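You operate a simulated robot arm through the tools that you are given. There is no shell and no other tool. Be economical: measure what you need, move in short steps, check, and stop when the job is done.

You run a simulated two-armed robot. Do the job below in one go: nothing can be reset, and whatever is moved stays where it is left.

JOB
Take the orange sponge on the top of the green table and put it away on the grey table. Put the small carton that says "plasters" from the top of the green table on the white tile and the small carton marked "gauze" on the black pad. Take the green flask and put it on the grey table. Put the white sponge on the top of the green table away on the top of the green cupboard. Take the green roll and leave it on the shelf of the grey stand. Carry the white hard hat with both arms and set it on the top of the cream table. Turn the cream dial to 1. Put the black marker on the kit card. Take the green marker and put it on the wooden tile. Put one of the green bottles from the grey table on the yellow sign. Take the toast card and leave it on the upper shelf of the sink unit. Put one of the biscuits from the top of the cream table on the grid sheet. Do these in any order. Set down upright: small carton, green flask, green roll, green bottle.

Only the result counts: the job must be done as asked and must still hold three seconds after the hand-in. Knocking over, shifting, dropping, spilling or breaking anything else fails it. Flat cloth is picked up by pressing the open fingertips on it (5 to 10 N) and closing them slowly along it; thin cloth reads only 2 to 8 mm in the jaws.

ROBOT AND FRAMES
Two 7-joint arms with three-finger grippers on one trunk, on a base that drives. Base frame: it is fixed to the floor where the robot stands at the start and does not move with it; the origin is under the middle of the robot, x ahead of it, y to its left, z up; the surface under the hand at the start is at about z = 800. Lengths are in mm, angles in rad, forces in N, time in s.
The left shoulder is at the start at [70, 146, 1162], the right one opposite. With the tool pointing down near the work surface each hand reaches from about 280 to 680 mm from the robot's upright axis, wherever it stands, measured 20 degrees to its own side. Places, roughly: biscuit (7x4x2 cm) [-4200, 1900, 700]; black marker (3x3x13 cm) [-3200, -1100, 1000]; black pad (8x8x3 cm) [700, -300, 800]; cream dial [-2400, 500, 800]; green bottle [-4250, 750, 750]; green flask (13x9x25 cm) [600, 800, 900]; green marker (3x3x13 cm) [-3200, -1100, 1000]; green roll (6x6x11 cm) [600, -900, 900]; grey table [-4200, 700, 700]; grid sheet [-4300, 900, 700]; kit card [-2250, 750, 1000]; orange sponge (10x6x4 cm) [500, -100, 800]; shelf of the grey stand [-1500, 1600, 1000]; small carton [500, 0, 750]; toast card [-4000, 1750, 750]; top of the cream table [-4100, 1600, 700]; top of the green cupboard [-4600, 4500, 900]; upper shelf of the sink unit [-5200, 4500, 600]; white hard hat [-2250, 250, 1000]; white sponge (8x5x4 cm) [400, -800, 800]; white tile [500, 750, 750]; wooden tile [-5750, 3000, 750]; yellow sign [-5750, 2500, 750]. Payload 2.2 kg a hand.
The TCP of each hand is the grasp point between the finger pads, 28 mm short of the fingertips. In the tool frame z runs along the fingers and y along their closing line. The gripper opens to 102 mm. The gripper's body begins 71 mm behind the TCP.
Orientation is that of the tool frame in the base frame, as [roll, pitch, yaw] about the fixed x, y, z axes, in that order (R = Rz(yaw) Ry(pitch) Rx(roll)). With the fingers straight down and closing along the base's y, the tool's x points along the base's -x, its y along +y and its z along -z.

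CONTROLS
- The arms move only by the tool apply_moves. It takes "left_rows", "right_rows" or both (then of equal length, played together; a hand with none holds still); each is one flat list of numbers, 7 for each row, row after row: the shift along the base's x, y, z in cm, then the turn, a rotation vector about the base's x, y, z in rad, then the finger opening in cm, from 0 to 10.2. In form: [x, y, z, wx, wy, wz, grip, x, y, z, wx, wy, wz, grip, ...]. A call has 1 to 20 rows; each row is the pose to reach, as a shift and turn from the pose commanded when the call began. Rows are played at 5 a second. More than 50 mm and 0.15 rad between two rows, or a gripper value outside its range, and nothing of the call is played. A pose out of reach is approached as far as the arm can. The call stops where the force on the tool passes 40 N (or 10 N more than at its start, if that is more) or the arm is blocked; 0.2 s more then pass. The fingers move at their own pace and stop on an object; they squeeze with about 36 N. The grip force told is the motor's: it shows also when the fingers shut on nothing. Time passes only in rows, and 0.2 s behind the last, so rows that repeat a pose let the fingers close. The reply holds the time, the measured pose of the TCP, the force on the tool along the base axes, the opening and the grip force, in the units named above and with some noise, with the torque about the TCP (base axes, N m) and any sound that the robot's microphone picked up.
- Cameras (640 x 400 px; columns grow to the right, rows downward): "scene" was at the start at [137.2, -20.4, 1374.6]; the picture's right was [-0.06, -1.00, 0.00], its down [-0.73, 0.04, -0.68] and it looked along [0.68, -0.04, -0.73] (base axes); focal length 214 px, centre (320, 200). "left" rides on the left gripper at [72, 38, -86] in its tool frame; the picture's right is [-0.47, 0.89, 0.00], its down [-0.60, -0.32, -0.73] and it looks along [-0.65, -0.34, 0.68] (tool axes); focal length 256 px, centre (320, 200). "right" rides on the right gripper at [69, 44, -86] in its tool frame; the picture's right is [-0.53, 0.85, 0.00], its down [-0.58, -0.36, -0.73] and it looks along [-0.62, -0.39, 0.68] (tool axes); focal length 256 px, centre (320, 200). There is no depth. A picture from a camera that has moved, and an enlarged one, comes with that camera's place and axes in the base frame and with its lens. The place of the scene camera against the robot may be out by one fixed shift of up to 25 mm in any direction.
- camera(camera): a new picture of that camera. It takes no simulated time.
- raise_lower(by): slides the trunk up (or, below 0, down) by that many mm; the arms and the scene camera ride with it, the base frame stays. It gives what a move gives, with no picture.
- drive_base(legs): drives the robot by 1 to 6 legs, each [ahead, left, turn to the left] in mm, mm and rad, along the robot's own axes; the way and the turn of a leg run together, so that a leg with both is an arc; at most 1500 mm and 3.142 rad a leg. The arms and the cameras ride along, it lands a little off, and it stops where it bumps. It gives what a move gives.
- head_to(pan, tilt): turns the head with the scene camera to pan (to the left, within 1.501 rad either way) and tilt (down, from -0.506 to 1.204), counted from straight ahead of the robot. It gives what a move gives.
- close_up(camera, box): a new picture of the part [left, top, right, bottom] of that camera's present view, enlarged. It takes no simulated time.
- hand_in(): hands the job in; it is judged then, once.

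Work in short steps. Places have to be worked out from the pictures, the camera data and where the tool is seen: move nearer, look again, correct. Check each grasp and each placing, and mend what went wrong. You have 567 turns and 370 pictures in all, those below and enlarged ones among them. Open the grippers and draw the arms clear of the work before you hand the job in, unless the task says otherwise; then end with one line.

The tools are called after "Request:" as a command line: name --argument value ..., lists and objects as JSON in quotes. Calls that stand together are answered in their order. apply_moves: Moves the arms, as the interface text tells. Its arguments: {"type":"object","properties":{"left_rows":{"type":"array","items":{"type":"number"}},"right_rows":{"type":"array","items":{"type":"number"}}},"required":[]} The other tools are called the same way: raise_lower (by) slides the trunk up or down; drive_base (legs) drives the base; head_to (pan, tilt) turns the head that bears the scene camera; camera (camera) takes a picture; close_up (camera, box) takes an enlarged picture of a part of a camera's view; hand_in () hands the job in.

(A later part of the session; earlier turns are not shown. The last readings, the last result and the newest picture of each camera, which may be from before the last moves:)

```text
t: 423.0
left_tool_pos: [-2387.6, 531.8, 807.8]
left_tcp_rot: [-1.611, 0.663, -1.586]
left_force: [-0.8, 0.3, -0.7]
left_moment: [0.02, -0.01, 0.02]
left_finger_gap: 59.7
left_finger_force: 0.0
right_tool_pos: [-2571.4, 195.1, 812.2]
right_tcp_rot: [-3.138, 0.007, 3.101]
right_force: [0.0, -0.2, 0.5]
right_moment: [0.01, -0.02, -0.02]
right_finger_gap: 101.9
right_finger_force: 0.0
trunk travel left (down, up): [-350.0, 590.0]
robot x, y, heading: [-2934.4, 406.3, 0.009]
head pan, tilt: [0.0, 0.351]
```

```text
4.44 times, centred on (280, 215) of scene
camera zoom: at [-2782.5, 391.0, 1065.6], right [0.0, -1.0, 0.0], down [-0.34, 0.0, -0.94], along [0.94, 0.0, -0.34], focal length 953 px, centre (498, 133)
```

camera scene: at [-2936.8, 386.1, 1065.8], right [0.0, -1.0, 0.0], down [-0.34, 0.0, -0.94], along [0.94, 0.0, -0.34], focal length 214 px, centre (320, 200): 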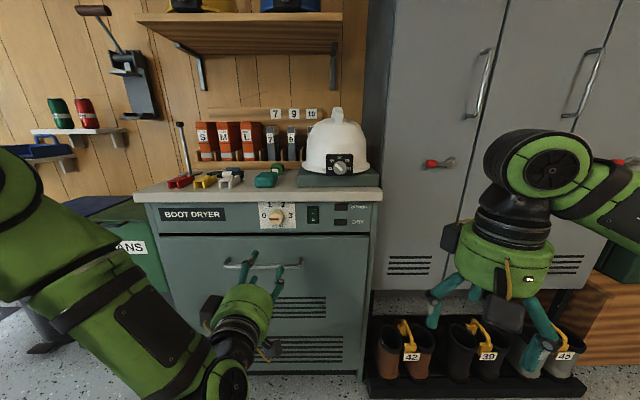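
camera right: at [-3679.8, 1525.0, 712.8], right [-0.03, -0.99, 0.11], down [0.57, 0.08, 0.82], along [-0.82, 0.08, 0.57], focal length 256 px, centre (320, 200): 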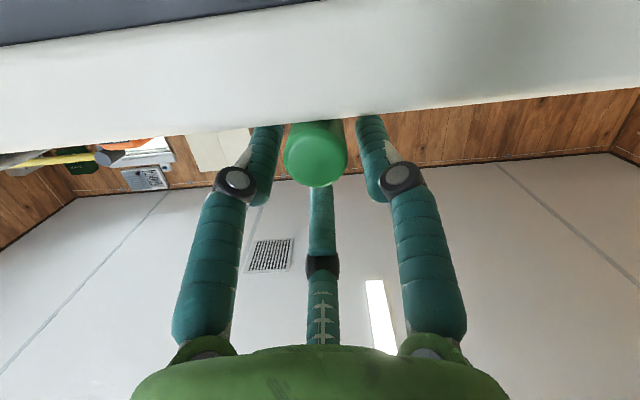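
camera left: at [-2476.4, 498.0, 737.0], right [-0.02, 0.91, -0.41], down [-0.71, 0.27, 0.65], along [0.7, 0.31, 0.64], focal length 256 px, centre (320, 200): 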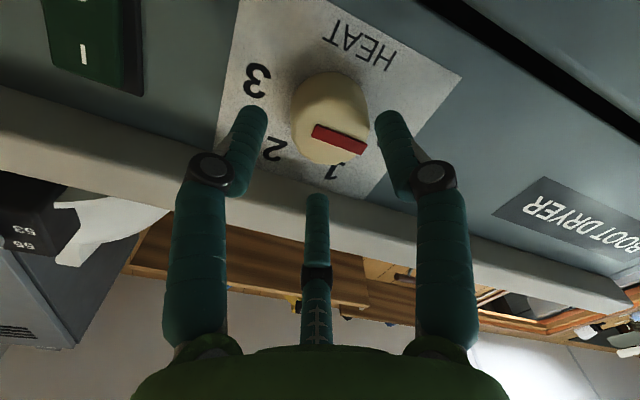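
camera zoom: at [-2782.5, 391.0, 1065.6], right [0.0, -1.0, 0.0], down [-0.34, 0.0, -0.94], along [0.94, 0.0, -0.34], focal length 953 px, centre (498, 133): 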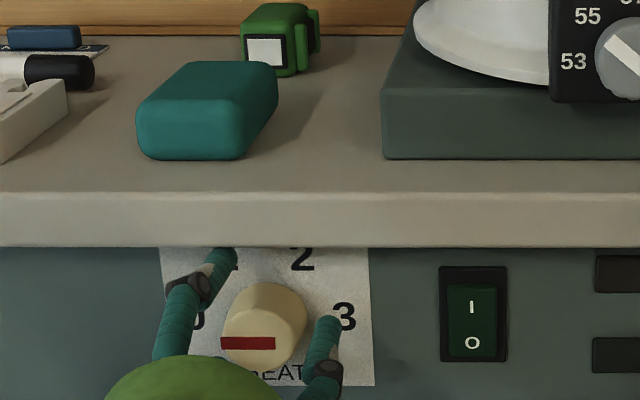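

The knob (≈42 mm dia.) is nearly centred; I correct 5 mm and advance 52 mm around it.

Request:
apply_moves --left_rows '[1, 0.5, -0.2, 0, 0, 0, 6.4, 2.5, 0.5, -0.2, 0, 0, 0, 6.4, 4, 0.5, -0.2, 0, 0, 0, 6.4, 5.2, 0.5, -0.2, 0, 0, 0, 6.4]'

Request:
camera --camera "left"

```text
t: 423.7
left_tool_pos: [-2367.4, 536.4, 803.1]
left_tcp_rot: [-1.631, 0.665, -1.599]
left_force: [-16.2, 1.9, -1.2]
left_moment: [-0.2, -0.75, 0.26]
left_finger_gap: 66.8
left_finger_force: 2.1
right_tool_pos: [-2571.7, 194.9, 811.1]
right_tcp_rot: [-3.14, 0.009, 3.1]
right_force: [0.9, -0.1, 0.4]
right_moment: [0.0, 0.04, 0.01]
right_finger_gap: 101.7
right_finger_force: 0.1
trunk travel left (down, up): [-350.0, 590.0]
robot x, y, heading: [-2931.2, 406.4, 0.002]
head pan, tilt: [0.0, 0.351]
stopped in row 3 (left hand): the force on the tool passed its limit at 45 N (the readings are from after the stop); the commanded pose is now the measured one
```

```text
181 pictures are left
camera left: at [-2456.6, 502.2, 733.4], right [-0.03, 0.91, -0.41], down [-0.7, 0.27, 0.66], along [0.71, 0.31, 0.63], focal length 256 px, centre (320, 200)
```

left: 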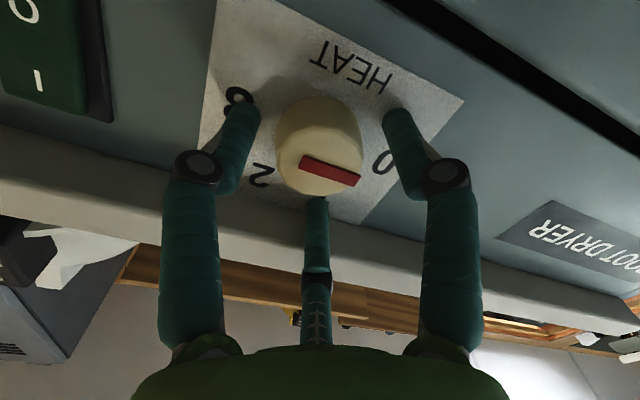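

The thumb met the counter lip. I back 15 mm, narrow the fingers to 52 mm and go in again.

Request:
apply_moves --left_rows '[-1.5, 0, -0.2, 0, 0, 0, 6, -1.5, 0, -0.2, 0, 0, 0, 5.2, -1.5, 0, -0.2, 0, 0, 0, 5.2, 0, 0, -0.2, 0, 0, 0, 5.2, 1.5, 0, -0.2, 0, 0, 0, 5.2, 2.5, 0, -0.2, 0, 0, 0, 5.2]'

Request:
camera --camera "left"

```text
t: 424.8
left_tool_pos: [-2365.4, 536.7, 803.5]
left_tcp_rot: [-1.628, 0.665, -1.595]
left_force: [-28.5, 6.1, 8.6]
left_moment: [-0.63, -0.58, -0.33]
left_finger_gap: 62.5
left_finger_force: 6.4
right_tool_pos: [-2574.3, 197.5, 812.7]
right_tcp_rot: [-3.136, 0.014, 3.103]
right_force: [0.7, 0.0, -0.1]
right_moment: [-0.03, 0.0, 0.0]
right_finger_gap: 102.1
right_finger_force: 0.0
trunk travel left (down, up): [-350.0, 590.0]
robot x, y, heading: [-2935.1, 406.3, 0.007]
head pan, tilt: [0.0, 0.351]
stopped in row 5 (left hand): the force on the tool passed its limit at 49 N (the readings are from after the stop); the commanded pose is now the measured one
```

```text
180 pictures are left
camera left: at [-2455.4, 503.1, 733.9], right [-0.03, 0.91, -0.41], down [-0.71, 0.27, 0.66], along [0.71, 0.31, 0.63], focal length 256 px, centre (320, 200)
```

left: 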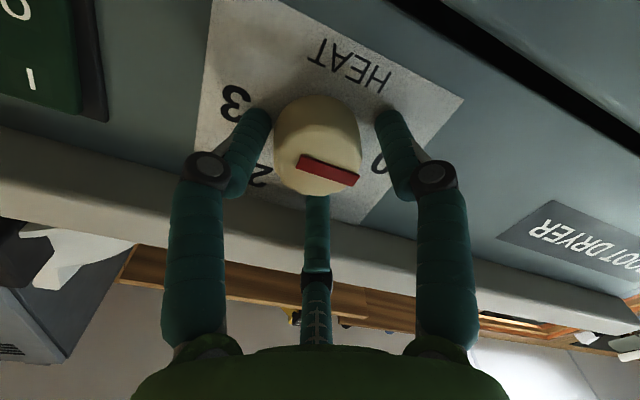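

The fingers were wedged on the knob: it is ~5 mm further right/up. I back off, shift, and re-enter with a 58 mm gap.

Request:
apply_moves --left_rows '[-2, 0, 0, 0, 0, 0, 6, -2, -0.55, 0.2, 0, 0, 0, 5.8, -2, -0.55, 0.2, 0, 0, 0, 5.8]'

Request:
camera --camera "left"

Request:
close_up --camera "scene" --box '[220, 170, 340, 260]'

```text
t: 425.6
left_tool_pos: [-2380.9, 532.1, 800.4]
left_tcp_rot: [-1.642, 0.667, -1.602]
left_force: [-0.4, -0.5, 0.4]
left_moment: [0.02, 0.01, 0.03]
left_finger_gap: 58.0
left_finger_force: 0.1
right_tool_pos: [-2570.9, 196.5, 811.9]
right_tcp_rot: [-3.137, 0.007, 3.101]
right_force: [-0.2, 0.4, 0.9]
right_moment: [0.01, -0.04, 0.0]
right_finger_gap: 102.0
right_finger_force: 0.1
trunk travel left (down, up): [-350.0, 590.0]
robot x, y, heading: [-2936.9, 406.6, 0.01]
head pan, tilt: [0.0, 0.351]
```

```text
179 pictures are left
camera left: at [-2471.4, 498.2, 730.7], right [-0.04, 0.91, -0.41], down [-0.7, 0.27, 0.66], along [0.71, 0.31, 0.63], focal length 256 px, centre (320, 200)
```

left: 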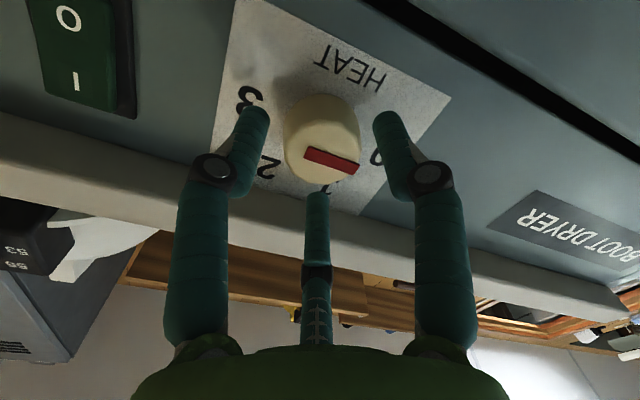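

```text
4.44 times, centred on (280, 215) of scene
camera zoom: at [-2783.6, 391.7, 1065.7], right [0.01, -1.0, 0.0], down [-0.34, 0.0, -0.94], along [0.94, 0.01, -0.34], focal length 953 px, centre (498, 133)
```

zoom: 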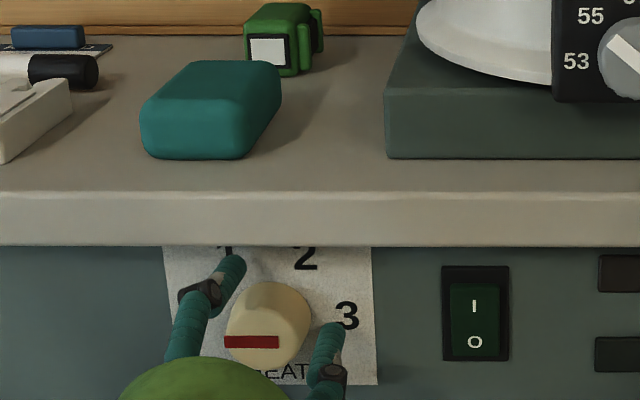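

Reassessing: the knob face is near x≈-2362 and the fingertips already surround it by ~9 mm, centred. I advance 8 mm and close on it.

Request:
apply_moves --left_rows '[0.4, 0, 0, 0, 0, 0, 5.8, 0.8, 0, 0, 0, 0, 0, 5.8, 0.8, 0, 0, 0, 0, 0, 4, 0.8, 0, 0, 0, 0, 0, 3, 0.8, 0, 0, 0, 0, 0, 3]'

Request:
camera --camera "left"

```text
t: 426.8
left_tool_pos: [-2373.9, 531.4, 797.6]
left_tcp_rot: [-1.655, 0.669, -1.614]
left_force: [-10.2, -1.6, -17.1]
left_moment: [0.13, 0.46, -0.05]
left_finger_gap: 40.0
left_finger_force: 45.2
right_tool_pos: [-2571.0, 196.2, 810.9]
right_tcp_rot: [-3.136, 0.006, 3.101]
right_force: [-0.7, 0.2, 0.2]
right_moment: [-0.01, -0.03, -0.02]
right_finger_gap: 102.2
right_finger_force: 0.0
trunk travel left (down, up): [-350.0, 590.0]
robot x, y, heading: [-2938.5, 407.1, 0.006]
head pan, tilt: [0.0, 0.351]
```

```text
177 pictures are left
camera left: at [-2465.2, 498.3, 728.2], right [-0.04, 0.91, -0.4], down [-0.69, 0.27, 0.67], along [0.72, 0.3, 0.62], focal length 256 px, centre (320, 200)
```

left: 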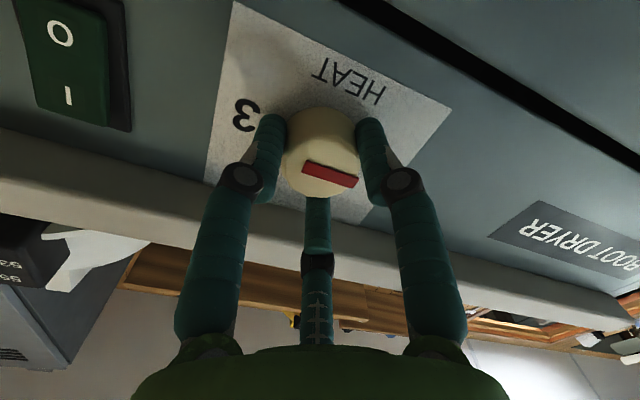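

Knob gripped (40 mm). I relieve the side force and rotate about +x by 1.05 rad.

Request:
apply_moves --left_rows '[0, 0, -0.4, 0, 0, 0, 3, 0, 0, -0.5, 0.12, 0, 0, 3, 0, 0, -0.5, 0.25, 0, 0, 3, 0, 0, -0.5, 0.38, 0, 0, 3, 0, 0, -0.5, 0.51, 0, 0, 3, 0, 0, -0.5, 0.64, 0, 0, 3, 0, 0, -0.5, 0.77, 0, 0, 3, 0, 0, -0.5, 0.9, 0, 0, 3, 0, 0, -0.5, 1.03, 0, 0, 3]'

Request:
camera --camera "left"

```text
t: 428.8
left_tool_pos: [-2374.3, 531.1, 796.5]
left_tcp_rot: [1.724, 1.436, 1.779]
left_force: [-17.4, -3.2, -11.5]
left_moment: [0.01, 0.01, 0.37]
left_finger_gap: 40.3
left_finger_force: 44.8
right_tool_pos: [-2572.1, 195.8, 812.9]
right_tcp_rot: [-3.138, 0.005, 3.101]
right_force: [0.1, 0.0, -0.2]
right_moment: [-0.01, -0.01, 0.01]
right_finger_gap: 102.1
right_finger_force: 0.0
trunk travel left (down, up): [-350.0, 590.0]
robot x, y, heading: [-2932.7, 405.9, 0.005]
head pan, tilt: [0.0, 0.351]
```

```text
176 pictures are left
camera left: at [-2464.5, 573.3, 730.9], right [-0.03, 0.82, 0.58], down [-0.7, -0.43, 0.57], along [0.72, -0.38, 0.58], focal length 256 px, centre (320, 200)
```

left: 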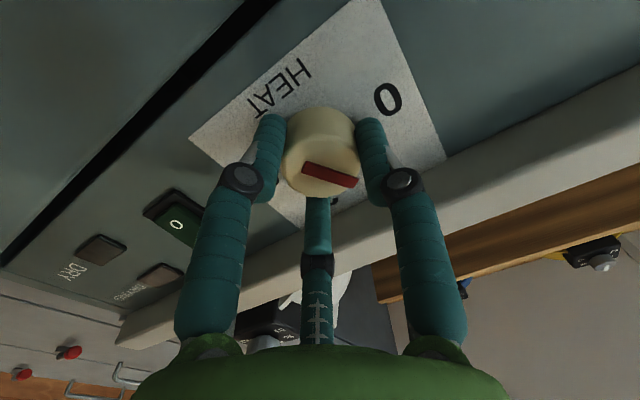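

The knob turned with the hand (59°). I open and withdraw straight back.

Request:
apply_moves --left_rows '[0, 0, 0, 0, 0, 0, 4.6, 0, 0, 0, 0, 0, 0, 5.8, -2, 0, 0, 0, 0, 0, 6, -5, 0, 0, 0, 0, 0, 6, -9, 0, -1, 0, 0, 0, 7, -13, 0, -2, 0, 0, 0, 8, -17, 0, -3, 0, 0, 0, 8]'

Request:
close_up --camera "scene" --box '[220, 170, 340, 260]'

```text
t: 430.4
left_tool_pos: [-2485.8, 476.4, 742.4]
left_tcp_rot: [1.697, 1.441, 1.755]
left_force: [-1.0, -1.2, -0.6]
left_moment: [-0.03, 0.02, 0.07]
left_finger_gap: 80.2
left_finger_force: 0.1
left hand out of reach, approached as far as the arm can: row 5, 6, 7
right_tool_pos: [-2572.0, 193.8, 810.8]
right_tcp_rot: [-3.14, 0.006, 3.103]
right_force: [0.3, -0.8, -0.2]
right_moment: [0.07, -0.04, -0.01]
right_finger_gap: 101.8
right_finger_force: 0.1
trunk travel left (down, up): [-350.0, 590.0]
robot x, y, heading: [-2933.2, 407.7, 0.006]
head pan, tilt: [0.0, 0.351]
```

```text
4.44 times, centred on (280, 215) of scene
camera zoom: at [-2784.0, 389.3, 1065.8], right [0.01, -1.0, 0.0], down [-0.34, 0.0, -0.94], along [0.94, 0.01, -0.34], focal length 953 px, centre (498, 133)
```

zoom: 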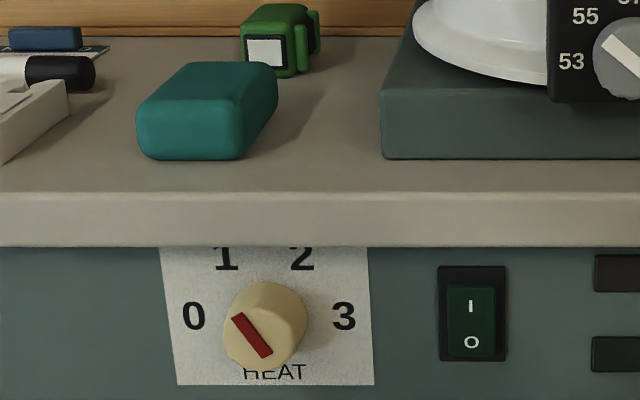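

The pointer has moved about 47°; I zoom in to measure it exactly.

Request:
close_up --camera "scene" --box '[250, 195, 310, 235]'

```text
10.00 times, centred on (280, 215) of scene
camera zoom: at [-2784.0, 389.3, 1065.8], right [0.01, -1.0, 0.0], down [-0.34, 0.0, -0.94], along [0.94, 0.01, -0.34], focal length 2145 px, centre (720, 50)
```

zoom: 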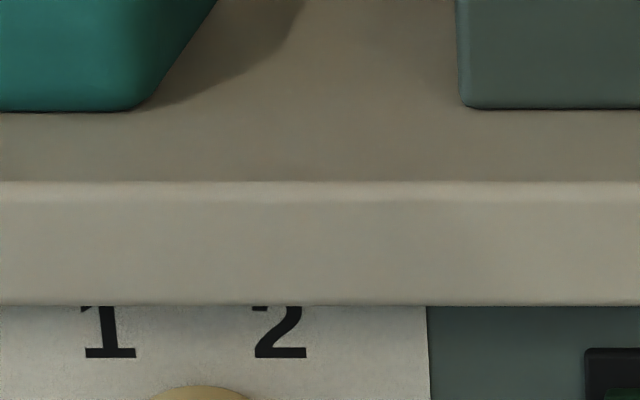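

Request:
close_up --camera "scene" --box '[240, 212, 300, 250]'

```text
10.53 times, centred on (270, 231) of scene
camera zoom: at [-2784.0, 389.3, 1065.8], right [0.01, -1.0, 0.0], down [-0.34, 0.0, -0.94], along [0.94, 0.01, -0.34], focal length 2258 px, centre (846, -126)
```

zoom: 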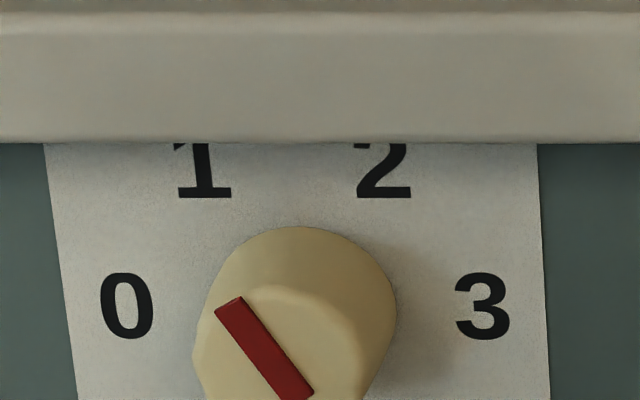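

In the panel plane the pointer stands at 60° from 0, i.e. exactly at "1". Dial done. I back off and restore the left hand to pointing down.

Request:
drive_base --legs '[[-200, 0, 0]]'

Request:
apply_moves --left_rows '[0, 1, 1, 0, 0.15, 0, 8, 0, 2, 2, 0, 0.3, 0, 8, 0, 3, 3, 0, 0.45, 0, 8, 0, 4, 4, 0, 0.6, 0, 8, 0, 5, 5, 0, 0.75, 0, 8, 0, 6, 6, 0, 0.9, 0, 9, 0, 7, 7, 0, 1.05, 0, 10.2, 0, 8, 8, 0, 1.2, 0, 10.2, 0, 8, 9, 0, 1.35, 0, 10.2, 0, 8, 10, 0, 1.45, 0, 10.2]'

Request:
raise_lower --by 350

```text
t: 432.0
left_tool_pos: [-2686.1, 479.8, 742.7]
left_tcp_rot: [1.704, 1.441, 1.767]
left_force: [-0.2, -0.3, -0.3]
left_moment: [0.0, 0.0, -0.03]
left_finger_gap: 80.0
left_finger_force: 0.0
right_tool_pos: [-2769.6, 194.9, 812.3]
right_tcp_rot: [-3.138, 0.008, 3.104]
right_force: [-0.6, -0.6, 0.7]
right_moment: [0.0, -0.01, 0.02]
right_finger_gap: 101.9
right_finger_force: 0.0
trunk travel left (down, up): [-350.0, 590.0]
robot x, y, heading: [-3133.7, 406.6, 0.009]
head pan, tilt: [0.0, 0.351]
```

```text
t: 434.2
left_tool_pos: [-2685.8, 559.3, 842.2]
left_tcp_rot: [3.069, 0.09, 3.014]
left_force: [0.5, -0.7, -0.7]
left_moment: [0.02, 0.0, 0.03]
left_finger_gap: 101.8
left_finger_force: 0.0
left hand out of reach, approached as far as the arm can: row 1, 2
right_tool_pos: [-2769.4, 196.5, 812.1]
right_tcp_rot: [-3.138, 0.007, 3.104]
right_force: [0.4, -0.8, -0.2]
right_moment: [0.0, 0.03, 0.01]
right_finger_gap: 102.0
right_finger_force: 0.1
trunk travel left (down, up): [-350.0, 590.0]
robot x, y, heading: [-3131.8, 405.2, 0.012]
head pan, tilt: [0.0, 0.351]
```

```text
t: 437.6
left_tool_pos: [-2686.0, 559.1, 1192.9]
left_tcp_rot: [3.068, 0.093, 3.013]
left_force: [-0.1, -0.7, -0.3]
left_moment: [0.0, 0.01, -0.02]
left_finger_gap: 101.9
left_finger_force: 0.2
right_tool_pos: [-2768.5, 194.4, 1161.5]
right_tcp_rot: [-3.138, 0.007, 3.106]
right_force: [-0.8, 0.4, -0.2]
right_moment: [-0.03, -0.05, 0.01]
right_finger_gap: 102.0
right_finger_force: 0.0
trunk travel left (down, up): [-700.0, 240.0]
robot x, y, heading: [-3131.5, 402.2, 0.011]
head pan, tilt: [0.0, 0.351]
```

I level the left hand, then position in front of the hat (centre ≈[-2235,340]) and look closely.

Request:
apply_moves --left_rows '[0, 0, 0, -0.03, 0.05, 0.06, 10.2, 0, 0, 0, -0.06, 0.1, 0.12, 10.2]'

Request:
drive_base --legs '[[200, -60, 0]]'

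Request:
head_to --pan 0.0 --tilt 0.55

Request:
camera --camera "scene"

Request:
close_up --camera "scene" --box '[230, 110, 410, 250]'

```text
t: 438.2
left_tool_pos: [-2685.6, 559.5, 1193.3]
left_tcp_rot: [3.135, -0.003, 3.139]
left_force: [0.4, -0.2, 0.1]
left_moment: [-0.03, 0.02, -0.02]
left_finger_gap: 102.1
left_finger_force: 0.1
right_tool_pos: [-2770.4, 195.4, 1161.3]
right_tcp_rot: [-3.138, 0.006, 3.105]
right_force: [-0.2, -0.9, 0.0]
right_moment: [0.01, -0.01, -0.03]
right_finger_gap: 101.9
right_finger_force: 0.0
trunk travel left (down, up): [-700.0, 240.0]
robot x, y, heading: [-3131.4, 403.0, 0.009]
head pan, tilt: [0.0, 0.351]
```

```text
t: 439.9
left_tool_pos: [-2490.0, 500.1, 1194.1]
left_tcp_rot: [3.131, -0.002, 3.139]
left_force: [-0.7, 0.1, 1.0]
left_moment: [0.01, 0.02, -0.01]
left_finger_gap: 102.1
left_finger_force: 0.1
right_tool_pos: [-2574.9, 137.8, 1163.2]
right_tcp_rot: [-3.137, 0.008, 3.108]
right_force: [0.1, 1.0, 0.6]
right_moment: [-0.02, 0.0, -0.01]
right_finger_gap: 101.7
right_finger_force: 0.1
trunk travel left (down, up): [-700.0, 240.0]
robot x, y, heading: [-2937.1, 342.5, 0.01]
head pan, tilt: [0.0, 0.351]
```

```text
t: 440.6
left_tool_pos: [-2488.1, 499.6, 1191.6]
left_tcp_rot: [3.134, -0.001, 3.14]
left_force: [1.0, 0.4, -0.1]
left_moment: [-0.05, 0.0, 0.0]
left_finger_gap: 102.0
left_finger_force: 0.1
right_tool_pos: [-2571.5, 137.3, 1161.2]
right_tcp_rot: [-3.138, 0.008, 3.106]
right_force: [-0.2, 0.0, -0.1]
right_moment: [-0.01, 0.02, 0.0]
right_finger_gap: 101.9
right_finger_force: 0.1
trunk travel left (down, up): [-700.0, 240.0]
robot x, y, heading: [-2934.9, 343.7, 0.015]
head pan, tilt: [0.0, 0.55]
```

```text
172 pictures are left
camera scene: at [-2788.6, 331.3, 1397.3], right [0.01, -1.0, 0.0], down [-0.52, -0.01, -0.85], along [0.85, 0.01, -0.52], focal length 214 px, centre (320, 200)
```

scene: 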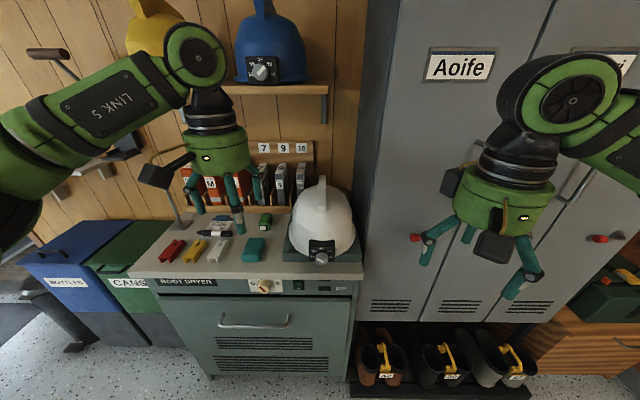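

```text
2.86 times, centred on (320, 180) of scene
camera zoom: at [-2788.6, 331.3, 1397.3], right [0.01, -1.0, 0.0], down [-0.52, -0.01, -0.85], along [0.85, 0.01, -0.52], focal length 613 px, centre (320, 257)
```

zoom: 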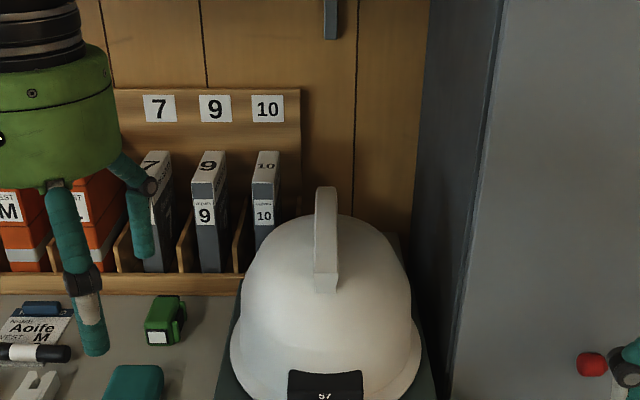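

Request:
camera --camera "left"

Request:
camera --camera "right"

```text
170 pictures are left
camera left: at [-2560.9, 538.3, 1279.4], right [0.47, 0.88, 0.01], down [0.6, -0.32, 0.73], along [0.65, -0.34, -0.69], focal length 256 px, centre (320, 200)
```

left: 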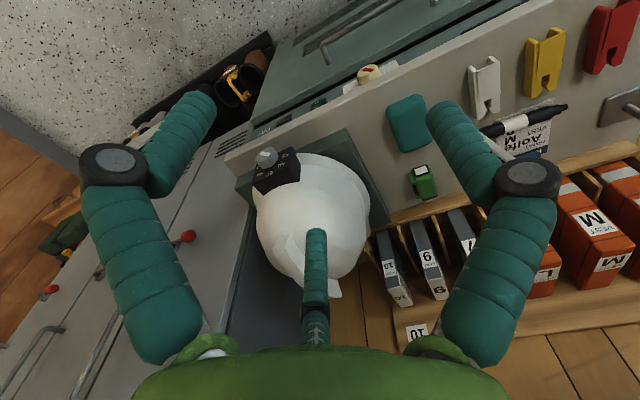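

```text
169 pictures are left
camera right: at [-2640.2, 183.0, 1247.1], right [0.56, 0.83, 0.0], down [0.56, -0.38, 0.74], along [0.61, -0.41, -0.68], focal length 256 px, centre (320, 200)
```

right: 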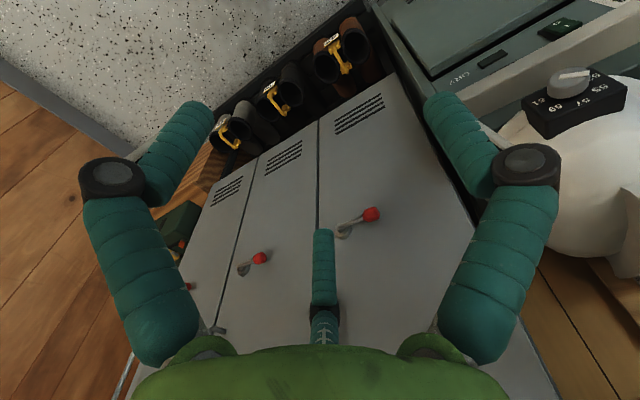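

Request:
close_up --camera "left" --box '[220, 110, 420, 320]'

```text
1.90 times, centred on (320, 215) of left
camera zoom: at [-2560.9, 538.3, 1279.4], right [0.47, 0.88, 0.01], down [0.6, -0.32, 0.73], along [0.65, -0.34, -0.69], focal length 488 px, centre (320, 171)
```

zoom: 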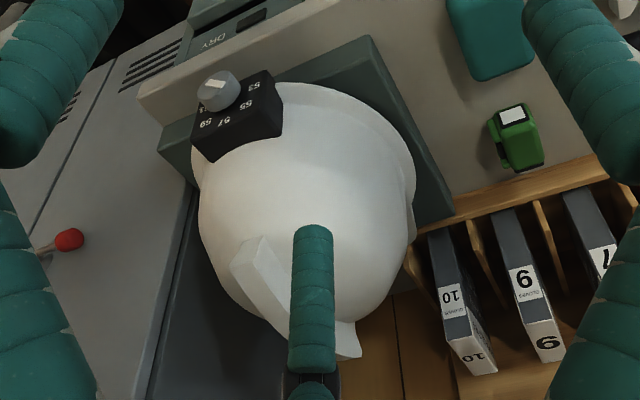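

The hat has a lengthwise ridge (x≈-2310…-2130, y≈350, top ≈1090) and a locker close on its right, so both hands will grip the ridge, right in front, left behind. I drive in 130 mm and turn the left hand −60° to keep its camera clear.

Request:
apply_moves --left_rows '[0, 0, 1, 0, 0, -0.15, 8, 0, 0, 2, 0, 0, -0.3, 7, 0, 0, 3, 0, 0, -0.45, 7, 0, 0, 4, 0, 0, -0.6, 7, 0, 0, 4, 0, 0, -0.75, 7, 0, 0, 4, 0, 0, -0.9, 7, 0, 0, 4, 0, 0, -1.04, 7]' --right_rows '[0, 2, 1, 0, 0, 0, 9, 0, 4, 2, 0, 0, 0, 8, 0, 7, 3, 0, 0, 0, 7, 0, 10, 4, 0, 0, 0, 7, 0, 13, 4, 0, 0, 0, 7, 0, 15, 4, 0, 0, 0, 7, 0, 16, 4, 0, 0, 0, 7]'

Request:
drive_base --legs '[[130, 0, 0]]'

Request:
camera --camera "right"

Request:
camera --camera "left"

```text
t: 442.2
left_tool_pos: [-2518.8, 484.4, 1216.0]
left_tcp_rot: [3.13, 0.0, 2.099]
left_force: [0.2, -0.3, -0.2]
left_moment: [0.0, -0.03, 0.01]
left_finger_gap: 69.9
left_finger_force: 0.0
left hand out of reach, approached as far as the arm can: row 6, 7
right_tool_pos: [-2572.8, 296.9, 1201.6]
right_tcp_rot: [-3.139, 0.008, 3.106]
right_force: [0.3, 0.1, 0.5]
right_moment: [0.04, -0.02, 0.02]
right_finger_gap: 69.8
right_finger_force: 0.1
trunk travel left (down, up): [-700.0, 240.0]
robot x, y, heading: [-2935.7, 343.6, 0.013]
head pan, tilt: [0.0, 0.55]
```

```text
t: 443.5
left_tool_pos: [-2393.2, 484.0, 1216.5]
left_tcp_rot: [3.132, 0.001, 2.103]
left_force: [-0.6, -0.3, -0.1]
left_moment: [0.0, -0.01, 0.03]
left_finger_gap: 70.0
left_finger_force: 0.1
right_tool_pos: [-2449.0, 298.4, 1201.8]
right_tcp_rot: [-3.138, 0.009, 3.109]
right_force: [-0.7, 0.3, 0.4]
right_moment: [-0.01, -0.04, 0.02]
right_finger_gap: 70.0
right_finger_force: 0.0
trunk travel left (down, up): [-700.0, 240.0]
robot x, y, heading: [-2810.4, 346.7, 0.015]
head pan, tilt: [0.0, 0.55]
```

```text
167 pictures are left
camera right: at [-2516.8, 345.0, 1286.7], right [0.56, 0.83, 0.0], down [0.56, -0.38, 0.74], along [0.61, -0.41, -0.68], focal length 256 px, centre (320, 200)
```

right: 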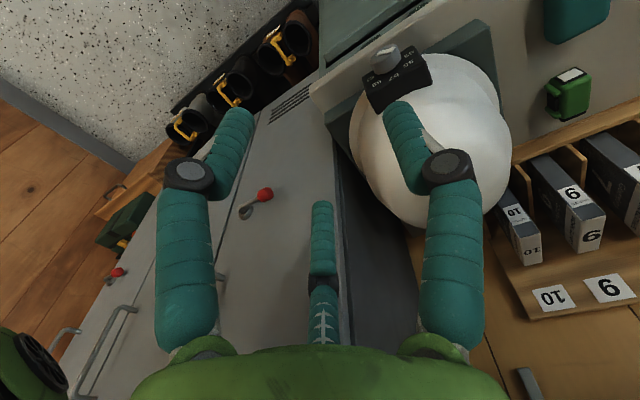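

```text
166 pictures are left
camera left: at [-2399.4, 567.0, 1303.2], right [1.0, 0.05, 0.01], down [0.03, -0.68, 0.73], along [0.04, -0.73, -0.68], focal length 256 px, centre (320, 200)
```

left: 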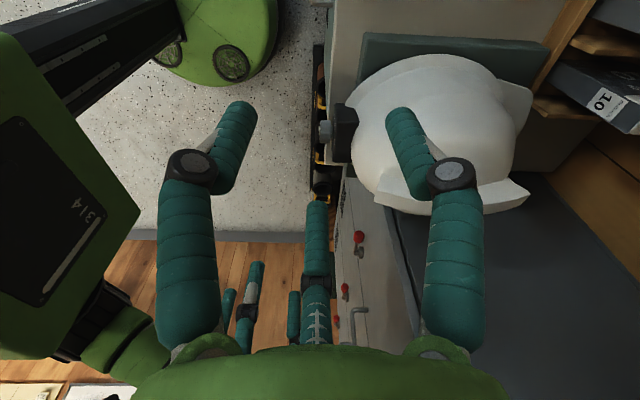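

I move the right hand above the ridge's front part and check alignment.

Request:
apply_moves --right_rows '[4, 1.2, 0, 0, 0, 0, 7, 8, 2.4, 0, 0, 0, 0, 7, 12, 3.6, 0, 0, 0, 0, 7, 16.2, 5, 0, 0, 0, 0, 7]'

Request:
camera --camera "right"

Request:
camera --camera "left"

```text
t: 444.5
left_tool_pos: [-2391.2, 487.7, 1213.9]
left_tcp_rot: [3.136, 0.002, 2.103]
left_force: [-0.4, 0.6, -0.7]
left_moment: [-0.02, -0.02, 0.0]
left_finger_gap: 70.0
left_finger_force: 0.1
right_tool_pos: [-2281.4, 351.6, 1200.6]
right_tcp_rot: [-3.133, 0.004, 3.11]
right_force: [0.1, 0.5, -0.1]
right_moment: [-0.03, 0.04, -0.01]
right_finger_gap: 70.0
right_finger_force: 0.1
trunk travel left (down, up): [-700.0, 240.0]
robot x, y, heading: [-2809.1, 349.7, 0.016]
head pan, tilt: [0.0, 0.55]
```

```text
165 pictures are left
camera right: at [-2348.9, 397.6, 1286.7], right [0.56, 0.83, 0.0], down [0.56, -0.38, 0.74], along [0.61, -0.41, -0.67], focal length 256 px, centre (320, 200)
```

right: 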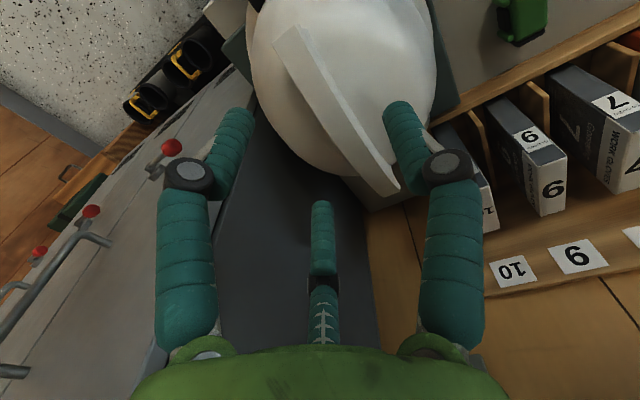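

```text
164 pictures are left
camera left: at [-2396.1, 569.4, 1301.5], right [1.0, 0.05, 0.01], down [0.03, -0.68, 0.73], along [0.04, -0.73, -0.68], focal length 256 px, centre (320, 200)
```

left: 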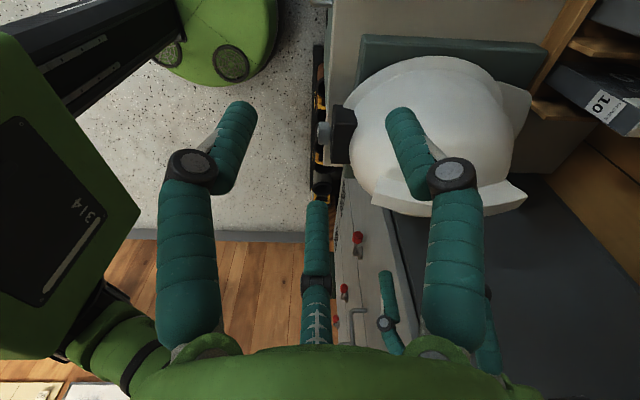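

Ridge: x -2321…-2140, y≈352. I lower the right hand onto its front part at [-2290,347], watching the force.

Request:
apply_moves --right_rows '[-0.9, -0.5, -2, 0, 0, 0, 8, -0.9, -0.5, -5, 0, 0, 0, 8, -0.9, -0.5, -7, 0, 0, 0, 8, -0.9, -0.5, -8.2, 0, 0, 0, 8]'

Request:
camera --camera "right"

Request:
camera --camera "left"

```text
t: 445.5
left_tool_pos: [-2391.7, 485.4, 1215.2]
left_tcp_rot: [3.133, 0.0, 2.103]
left_force: [0.9, -0.1, 0.1]
left_moment: [0.01, -0.02, -0.03]
left_finger_gap: 69.9
left_finger_force: 0.1
right_tool_pos: [-2292.6, 342.7, 1117.1]
right_tcp_rot: [-3.139, 0.009, 3.11]
right_force: [0.0, -0.4, 0.3]
right_moment: [-0.03, 0.01, -0.03]
right_finger_gap: 80.0
right_finger_force: 0.2
trunk travel left (down, up): [-700.0, 240.0]
robot x, y, heading: [-2811.3, 345.8, 0.014]
head pan, tilt: [0.0, 0.55]
```

```text
163 pictures are left
camera right: at [-2360.4, 389.3, 1202.8], right [0.56, 0.83, 0.0], down [0.56, -0.38, 0.74], along [0.61, -0.41, -0.68], focal length 256 px, centre (320, 200)
```

right: 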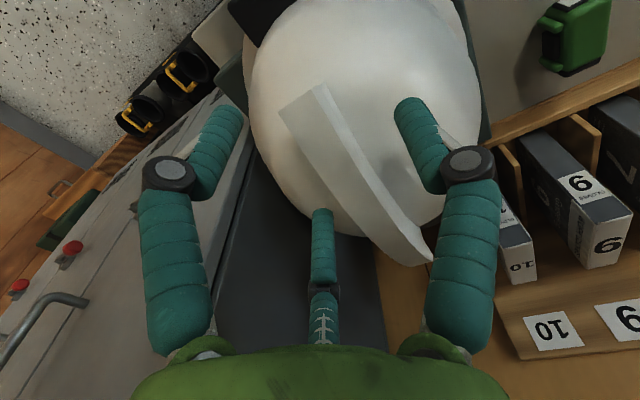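

```text
162 pictures are left
camera left: at [-2397.0, 566.6, 1302.3], right [1.0, 0.05, 0.01], down [0.03, -0.68, 0.73], along [0.04, -0.73, -0.68], focal length 256 px, centre (320, 200)
```

left: 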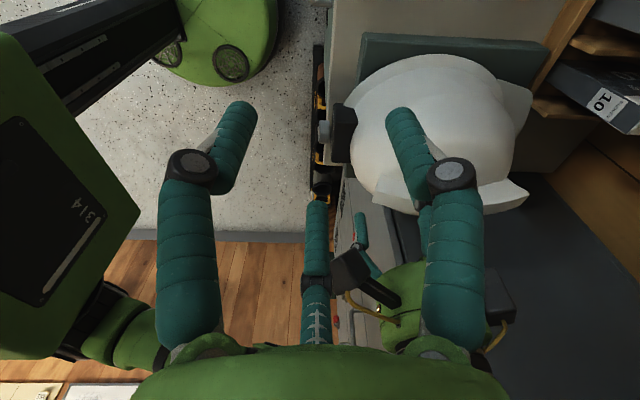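

I shift 8 mm left and lower 12 mm more, then close on the ridge.

Request:
apply_moves --right_rows '[0, 0.8, 0, 0, 0, 0, 8, 0, 0.8, -0.6, 0, 0, 0, 8, 0, 0.8, -1.1, 0, 0, 0, 8]'

Request:
camera --camera "right"

```text
t: 446.3
left_tool_pos: [-2392.4, 485.7, 1215.6]
left_tcp_rot: [3.136, 0.001, 2.103]
left_force: [1.1, -0.4, 0.3]
left_moment: [-0.02, 0.0, 0.01]
left_finger_gap: 69.6
left_finger_force: 0.0
right_tool_pos: [-2292.9, 350.6, 1107.1]
right_tcp_rot: [-3.139, 0.007, 3.111]
right_force: [-0.3, -0.2, -0.6]
right_moment: [0.0, 0.02, 0.03]
right_finger_gap: 80.2
right_finger_force: 0.0
trunk travel left (down, up): [-700.0, 240.0]
robot x, y, heading: [-2806.5, 346.4, 0.015]
head pan, tilt: [0.0, 0.55]
```

```text
161 pictures are left
camera right: at [-2361.7, 397.2, 1192.6], right [0.56, 0.83, 0.0], down [0.56, -0.38, 0.74], along [0.61, -0.41, -0.68], focal length 256 px, centre (320, 200)
```

right: 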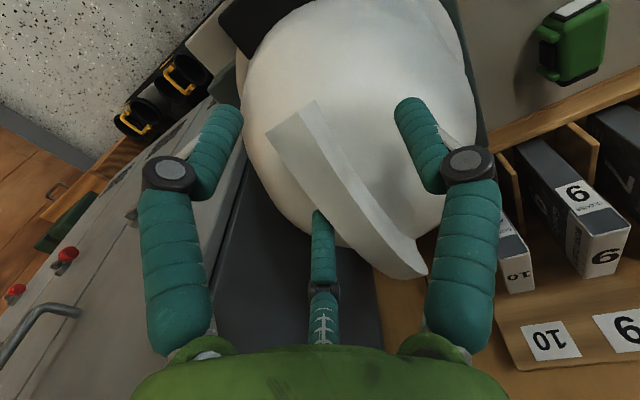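

The right fingers straddle the ridge. Now the left hand: travel along y≈485 to x≈-2168, staying high.

Request:
apply_moves --left_rows '[4, 0, 0, 0, 0, 0, 8, 8, 0, 0, 0, 0, 0, 8, 12, 0, 0, 0, 0, 0, 8, 16, -1, 0, 0, 0, 0, 8, 20, -3, 0, 0, 0, 0, 8, 22, -6, 0, 0, 0, 0, 8, 22.4, -9, 0, 0, 0, 0, 8, 22.4, -12.2, 0, 0, 0, 0, 8]'

Request:
camera --camera "left"

Request:
camera --camera "scene"

```text
t: 447.1
left_tool_pos: [-2364.3, 460.3, 1190.8]
left_tcp_rot: [3.133, -0.005, 2.096]
left_force: [-3.7, 7.2, 4.6]
left_moment: [-0.33, -0.05, -0.13]
left_finger_gap: 83.6
left_finger_force: 0.1
left hand out of reach, approached as far as the arm can: row 1, 2, 3, 4
right_tool_pos: [-2286.2, 342.5, 1103.4]
right_tcp_rot: [-3.125, 0.011, 3.085]
right_force: [4.0, -7.2, -4.0]
right_moment: [0.6, 0.03, 0.38]
right_finger_gap: 80.0
right_finger_force: 0.1
trunk travel left (down, up): [-700.0, 240.0]
robot x, y, heading: [-2808.6, 344.3, 0.014]
head pan, tilt: [0.0, 0.55]
stopped in row 4 (left hand): the force on the tool passed its limit at 66 N (the readings are from after the stop); the commanded pose is now the measured one
```

```text
160 pictures are left
camera left: at [-2368.9, 541.5, 1277.6], right [1.0, 0.04, 0.01], down [0.02, -0.69, 0.72], along [0.03, -0.72, -0.69], focal length 256 px, centre (320, 200)
```

left: 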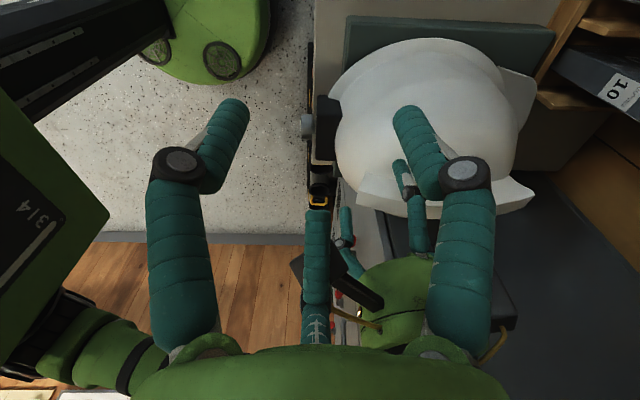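

```text
159 pictures are left
camera scene: at [-2662.6, 333.0, 1397.4], right [0.01, -1.0, 0.0], down [-0.52, -0.01, -0.85], along [0.85, 0.01, -0.52], focal length 214 px, centre (320, 200)
```

scene: 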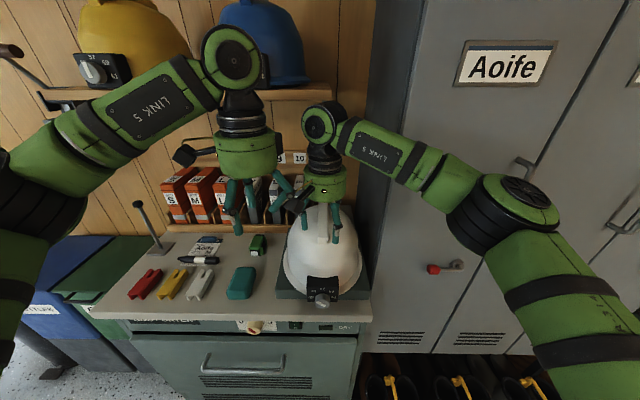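

The hands touched because the turned left wrist cannot reach. I retreat the left hand, undo its turn, raise the right hand, and move the base 60 mm closer.

Request:
apply_moves --left_rows '[-2, 3, 1, 0, 0, 0, 8, -3, 6, 2, 0, 0, 0.15, 8, -3, 9, 3, 0, 0, 0.3, 8, -3, 9, 3, 0, 0, 0.45, 8, -3, 9, 3, 0, 0, 0.6, 8, -3, 9, 3, 0, 0, 0.75, 8, -3, 9, 3, 0, 0, 0.9, 8, -3, 9, 3, 0, 0, 1.04, 8]' --right_rows '[0, 0, 0, 0, 0, 0, 8, 0, 0, 2, 0, 0, 0, 8, 0, 0, 5, 0, 0, 0, 8, 0, 0, 8, 0, 0, 0, 8, 0, 0, 9, 0, 0, 0, 8, 0, 0, 9, 0, 0, 0, 8, 0, 0, 9, 0, 0, 0, 8, 0, 0, 9, 0, 0, 0, 8]'

Request:
drive_base --legs '[[65, 0, -0.014]]'

Request:
camera --camera "right"

```text
t: 448.9
left_tool_pos: [-2394.2, 549.4, 1219.8]
left_tcp_rot: [3.134, -0.004, 3.137]
left_force: [-0.7, 0.1, 0.1]
left_moment: [-0.02, 0.01, 0.01]
left_finger_gap: 80.0
left_finger_force: 0.1
left hand out of reach, approached as far as the arm can: row 1
right_tool_pos: [-2288.1, 344.2, 1195.9]
right_tcp_rot: [-3.127, 0.008, 3.088]
right_force: [-0.1, -0.9, -0.8]
right_moment: [0.01, 0.0, 0.0]
right_finger_gap: 79.9
right_finger_force: 0.1
trunk travel left (down, up): [-700.0, 240.0]
robot x, y, heading: [-2809.7, 349.7, 0.016]
head pan, tilt: [0.0, 0.55]
```

```text
t: 449.9
left_tool_pos: [-2325.1, 544.0, 1219.1]
left_tcp_rot: [3.134, -0.004, 3.118]
left_force: [0.1, -0.2, -0.3]
left_moment: [0.01, 0.06, 0.0]
left_finger_gap: 80.0
left_finger_force: 0.0
right_tool_pos: [-2222.8, 335.8, 1194.6]
right_tcp_rot: [-3.128, 0.01, 3.071]
right_force: [0.9, 0.0, -0.1]
right_moment: [0.0, -0.03, -0.04]
right_finger_gap: 80.0
right_finger_force: 0.1
trunk travel left (down, up): [-700.0, 240.0]
robot x, y, heading: [-2744.3, 346.6, -0.0]
head pan, tilt: [0.0, 0.55]
```

```text
158 pictures are left
camera right: at [-2289.0, 386.4, 1279.8], right [0.59, 0.81, -0.01], down [0.54, -0.39, 0.74], along [0.6, -0.44, -0.67], focal length 256 px, centre (320, 200)
```

right: 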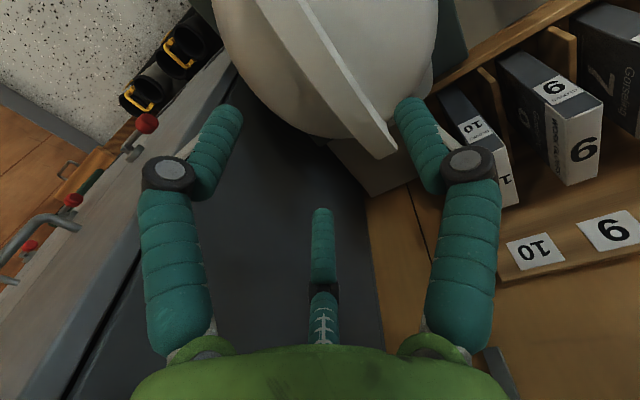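

Ridge unchanged. I place the right hand over the ridge front [-2302,351] (still high), and the left hand to x=-2155 along y=540, then in.

Request:
apply_moves --right_rows '[-2, 0.4, 0, 0, 0, 0, 8, -4, 0.8, 0, 0, 0, 0, 8, -6, 1.2, 0, 0, 0, 0.02, 8, -7.9, 1.5, 0, 0, 0, 0.03, 8, -7.9, 1.5, 0, 0, 0, 0.03, 8]' --left_rows '[4, 0, 0, 0, 0, 0, 8, 8, 0, 0, 0, 0, 0, 8, 12, 0, 0, 0, 0, 0, 8, 16, 0, 0, 0, 0, 0, 8, 17, -3, 0, 0, 0, 0, 8]'

Request:
camera --camera "left"

Request:
camera --camera "scene"

```text
t: 450.6
left_tool_pos: [-2230.3, 542.8, 1222.6]
left_tcp_rot: [3.129, -0.022, 3.112]
left_force: [-1.3, 0.8, -0.4]
left_moment: [0.0, -0.03, 0.0]
left_finger_gap: 80.3
left_finger_force: 0.1
right_tool_pos: [-2278.6, 347.0, 1196.3]
right_tcp_rot: [-3.13, 0.014, 3.079]
right_force: [0.5, -0.3, 0.4]
right_moment: [-0.01, -0.01, -0.01]
right_finger_gap: 80.0
right_finger_force: 0.1
trunk travel left (down, up): [-700.0, 240.0]
robot x, y, heading: [-2743.8, 343.1, -0.0]
head pan, tilt: [0.0, 0.55]
stopped in row 3 (left hand): the force on the tool passed its limit at 103 N (the readings are from after the stop); the commanded pose is now the measured one
```

```text
157 pictures are left
camera left: at [-2300.0, 582.1, 1310.3], right [0.49, 0.87, 0.0], down [0.61, -0.35, 0.71], along [0.62, -0.35, -0.7], focal length 256 px, centre (320, 200)
```

left: 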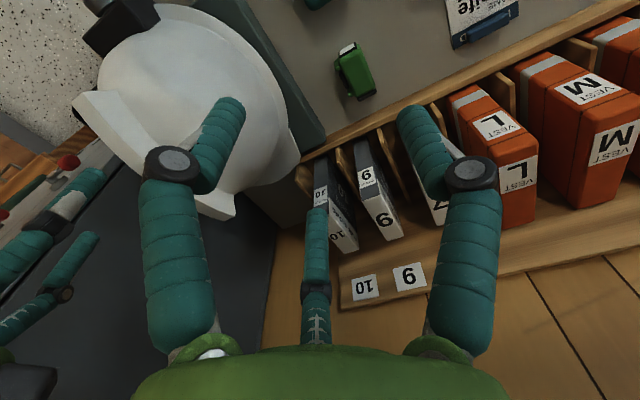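

```text
156 pictures are left
camera scene: at [-2600.8, 332.8, 1397.6], right [0.0, -1.0, 0.0], down [-0.52, 0.0, -0.85], along [0.85, 0.0, -0.52], focal length 214 px, centre (320, 200)
```

scene: 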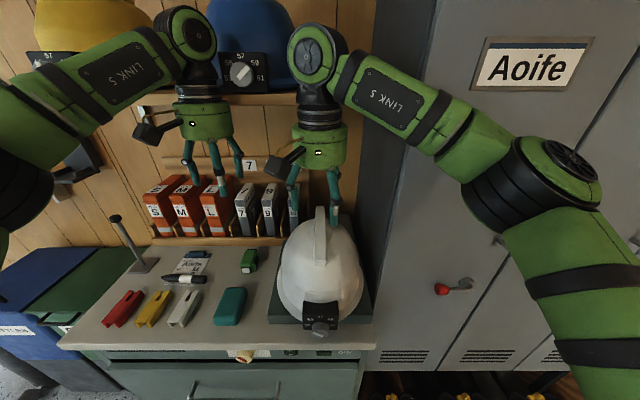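

The left wrist hit the shelf above. I pull it back and inspect the shelf and helmets.

Request:
apply_moves --left_rows '[-3, 0, -1, 0, 0, 0, 8, -7, 0, -2, 0, 0, 0, 8, -11, 1, -2, 0, 0, 0, 8, -15, 2, -2, 0, 0, 0, 8]'

Request:
head_to --pan 0.2 --tilt 0.1

Request:
camera --camera "scene"

```text
t: 451.6
left_tool_pos: [-2377.5, 561.0, 1204.7]
left_tcp_rot: [3.127, -0.023, 3.111]
left_force: [-0.7, 0.1, -0.9]
left_moment: [-0.01, -0.06, 0.01]
left_finger_gap: 79.8
left_finger_force: 0.1
right_tool_pos: [-2277.6, 346.8, 1195.7]
right_tcp_rot: [-3.128, 0.012, 3.082]
right_force: [-0.2, 0.4, -0.9]
right_moment: [-0.03, -0.04, 0.0]
right_finger_gap: 80.0
right_finger_force: 0.1
trunk travel left (down, up): [-700.0, 240.0]
robot x, y, heading: [-2744.1, 350.2, -0.001]
head pan, tilt: [0.0, 0.55]
```

```text
t: 452.6
left_tool_pos: [-2375.1, 560.9, 1203.1]
left_tcp_rot: [3.126, -0.026, 3.11]
left_force: [0.2, -1.0, -0.1]
left_moment: [0.0, 0.0, 0.02]
left_finger_gap: 80.1
left_finger_force: 0.1
right_tool_pos: [-2275.3, 346.7, 1195.0]
right_tcp_rot: [-3.129, 0.012, 3.079]
right_force: [-0.2, -1.0, -0.3]
right_moment: [0.01, 0.03, -0.03]
right_finger_gap: 80.0
right_finger_force: 0.0
trunk travel left (down, up): [-700.0, 240.0]
robot x, y, heading: [-2746.0, 345.4, -0.001]
head pan, tilt: [0.201, 0.099]
```

```text
155 pictures are left
camera scene: at [-2596.1, 350.0, 1438.9], right [0.2, -0.98, 0.0], down [-0.1, -0.02, -0.99], along [0.98, 0.2, -0.1], focal length 214 px, centre (320, 200)
```

scene: 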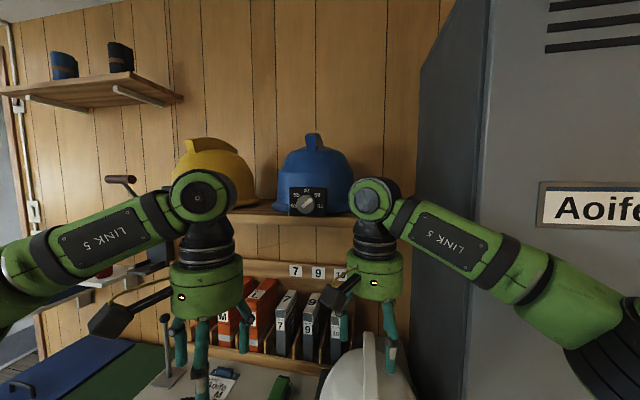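

Request:
apply_moves --left_rows '[-4, 3, -3, 0, 0, 0, 8, -8, 6, -6, 0, 0, 0, 8, -12, 9, -9, 0, 0, 0, 8, -14, 13, -12, 0, 0, 0, 8]'

Request:
close_up --camera "scene" --box '[140, 110, 380, 260]'

```text
refused: row 1 steps farther than a row can; nothing moved
```

```text
2.67 times, centred on (260, 185) of scene
camera zoom: at [-2596.1, 350.0, 1438.9], right [0.2, -0.98, 0.0], down [-0.1, -0.02, -0.99], along [0.98, 0.2, -0.1], focal length 572 px, centre (480, 240)
```

zoom: 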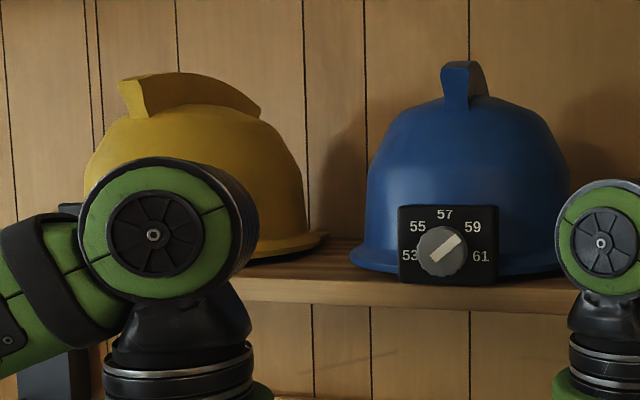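

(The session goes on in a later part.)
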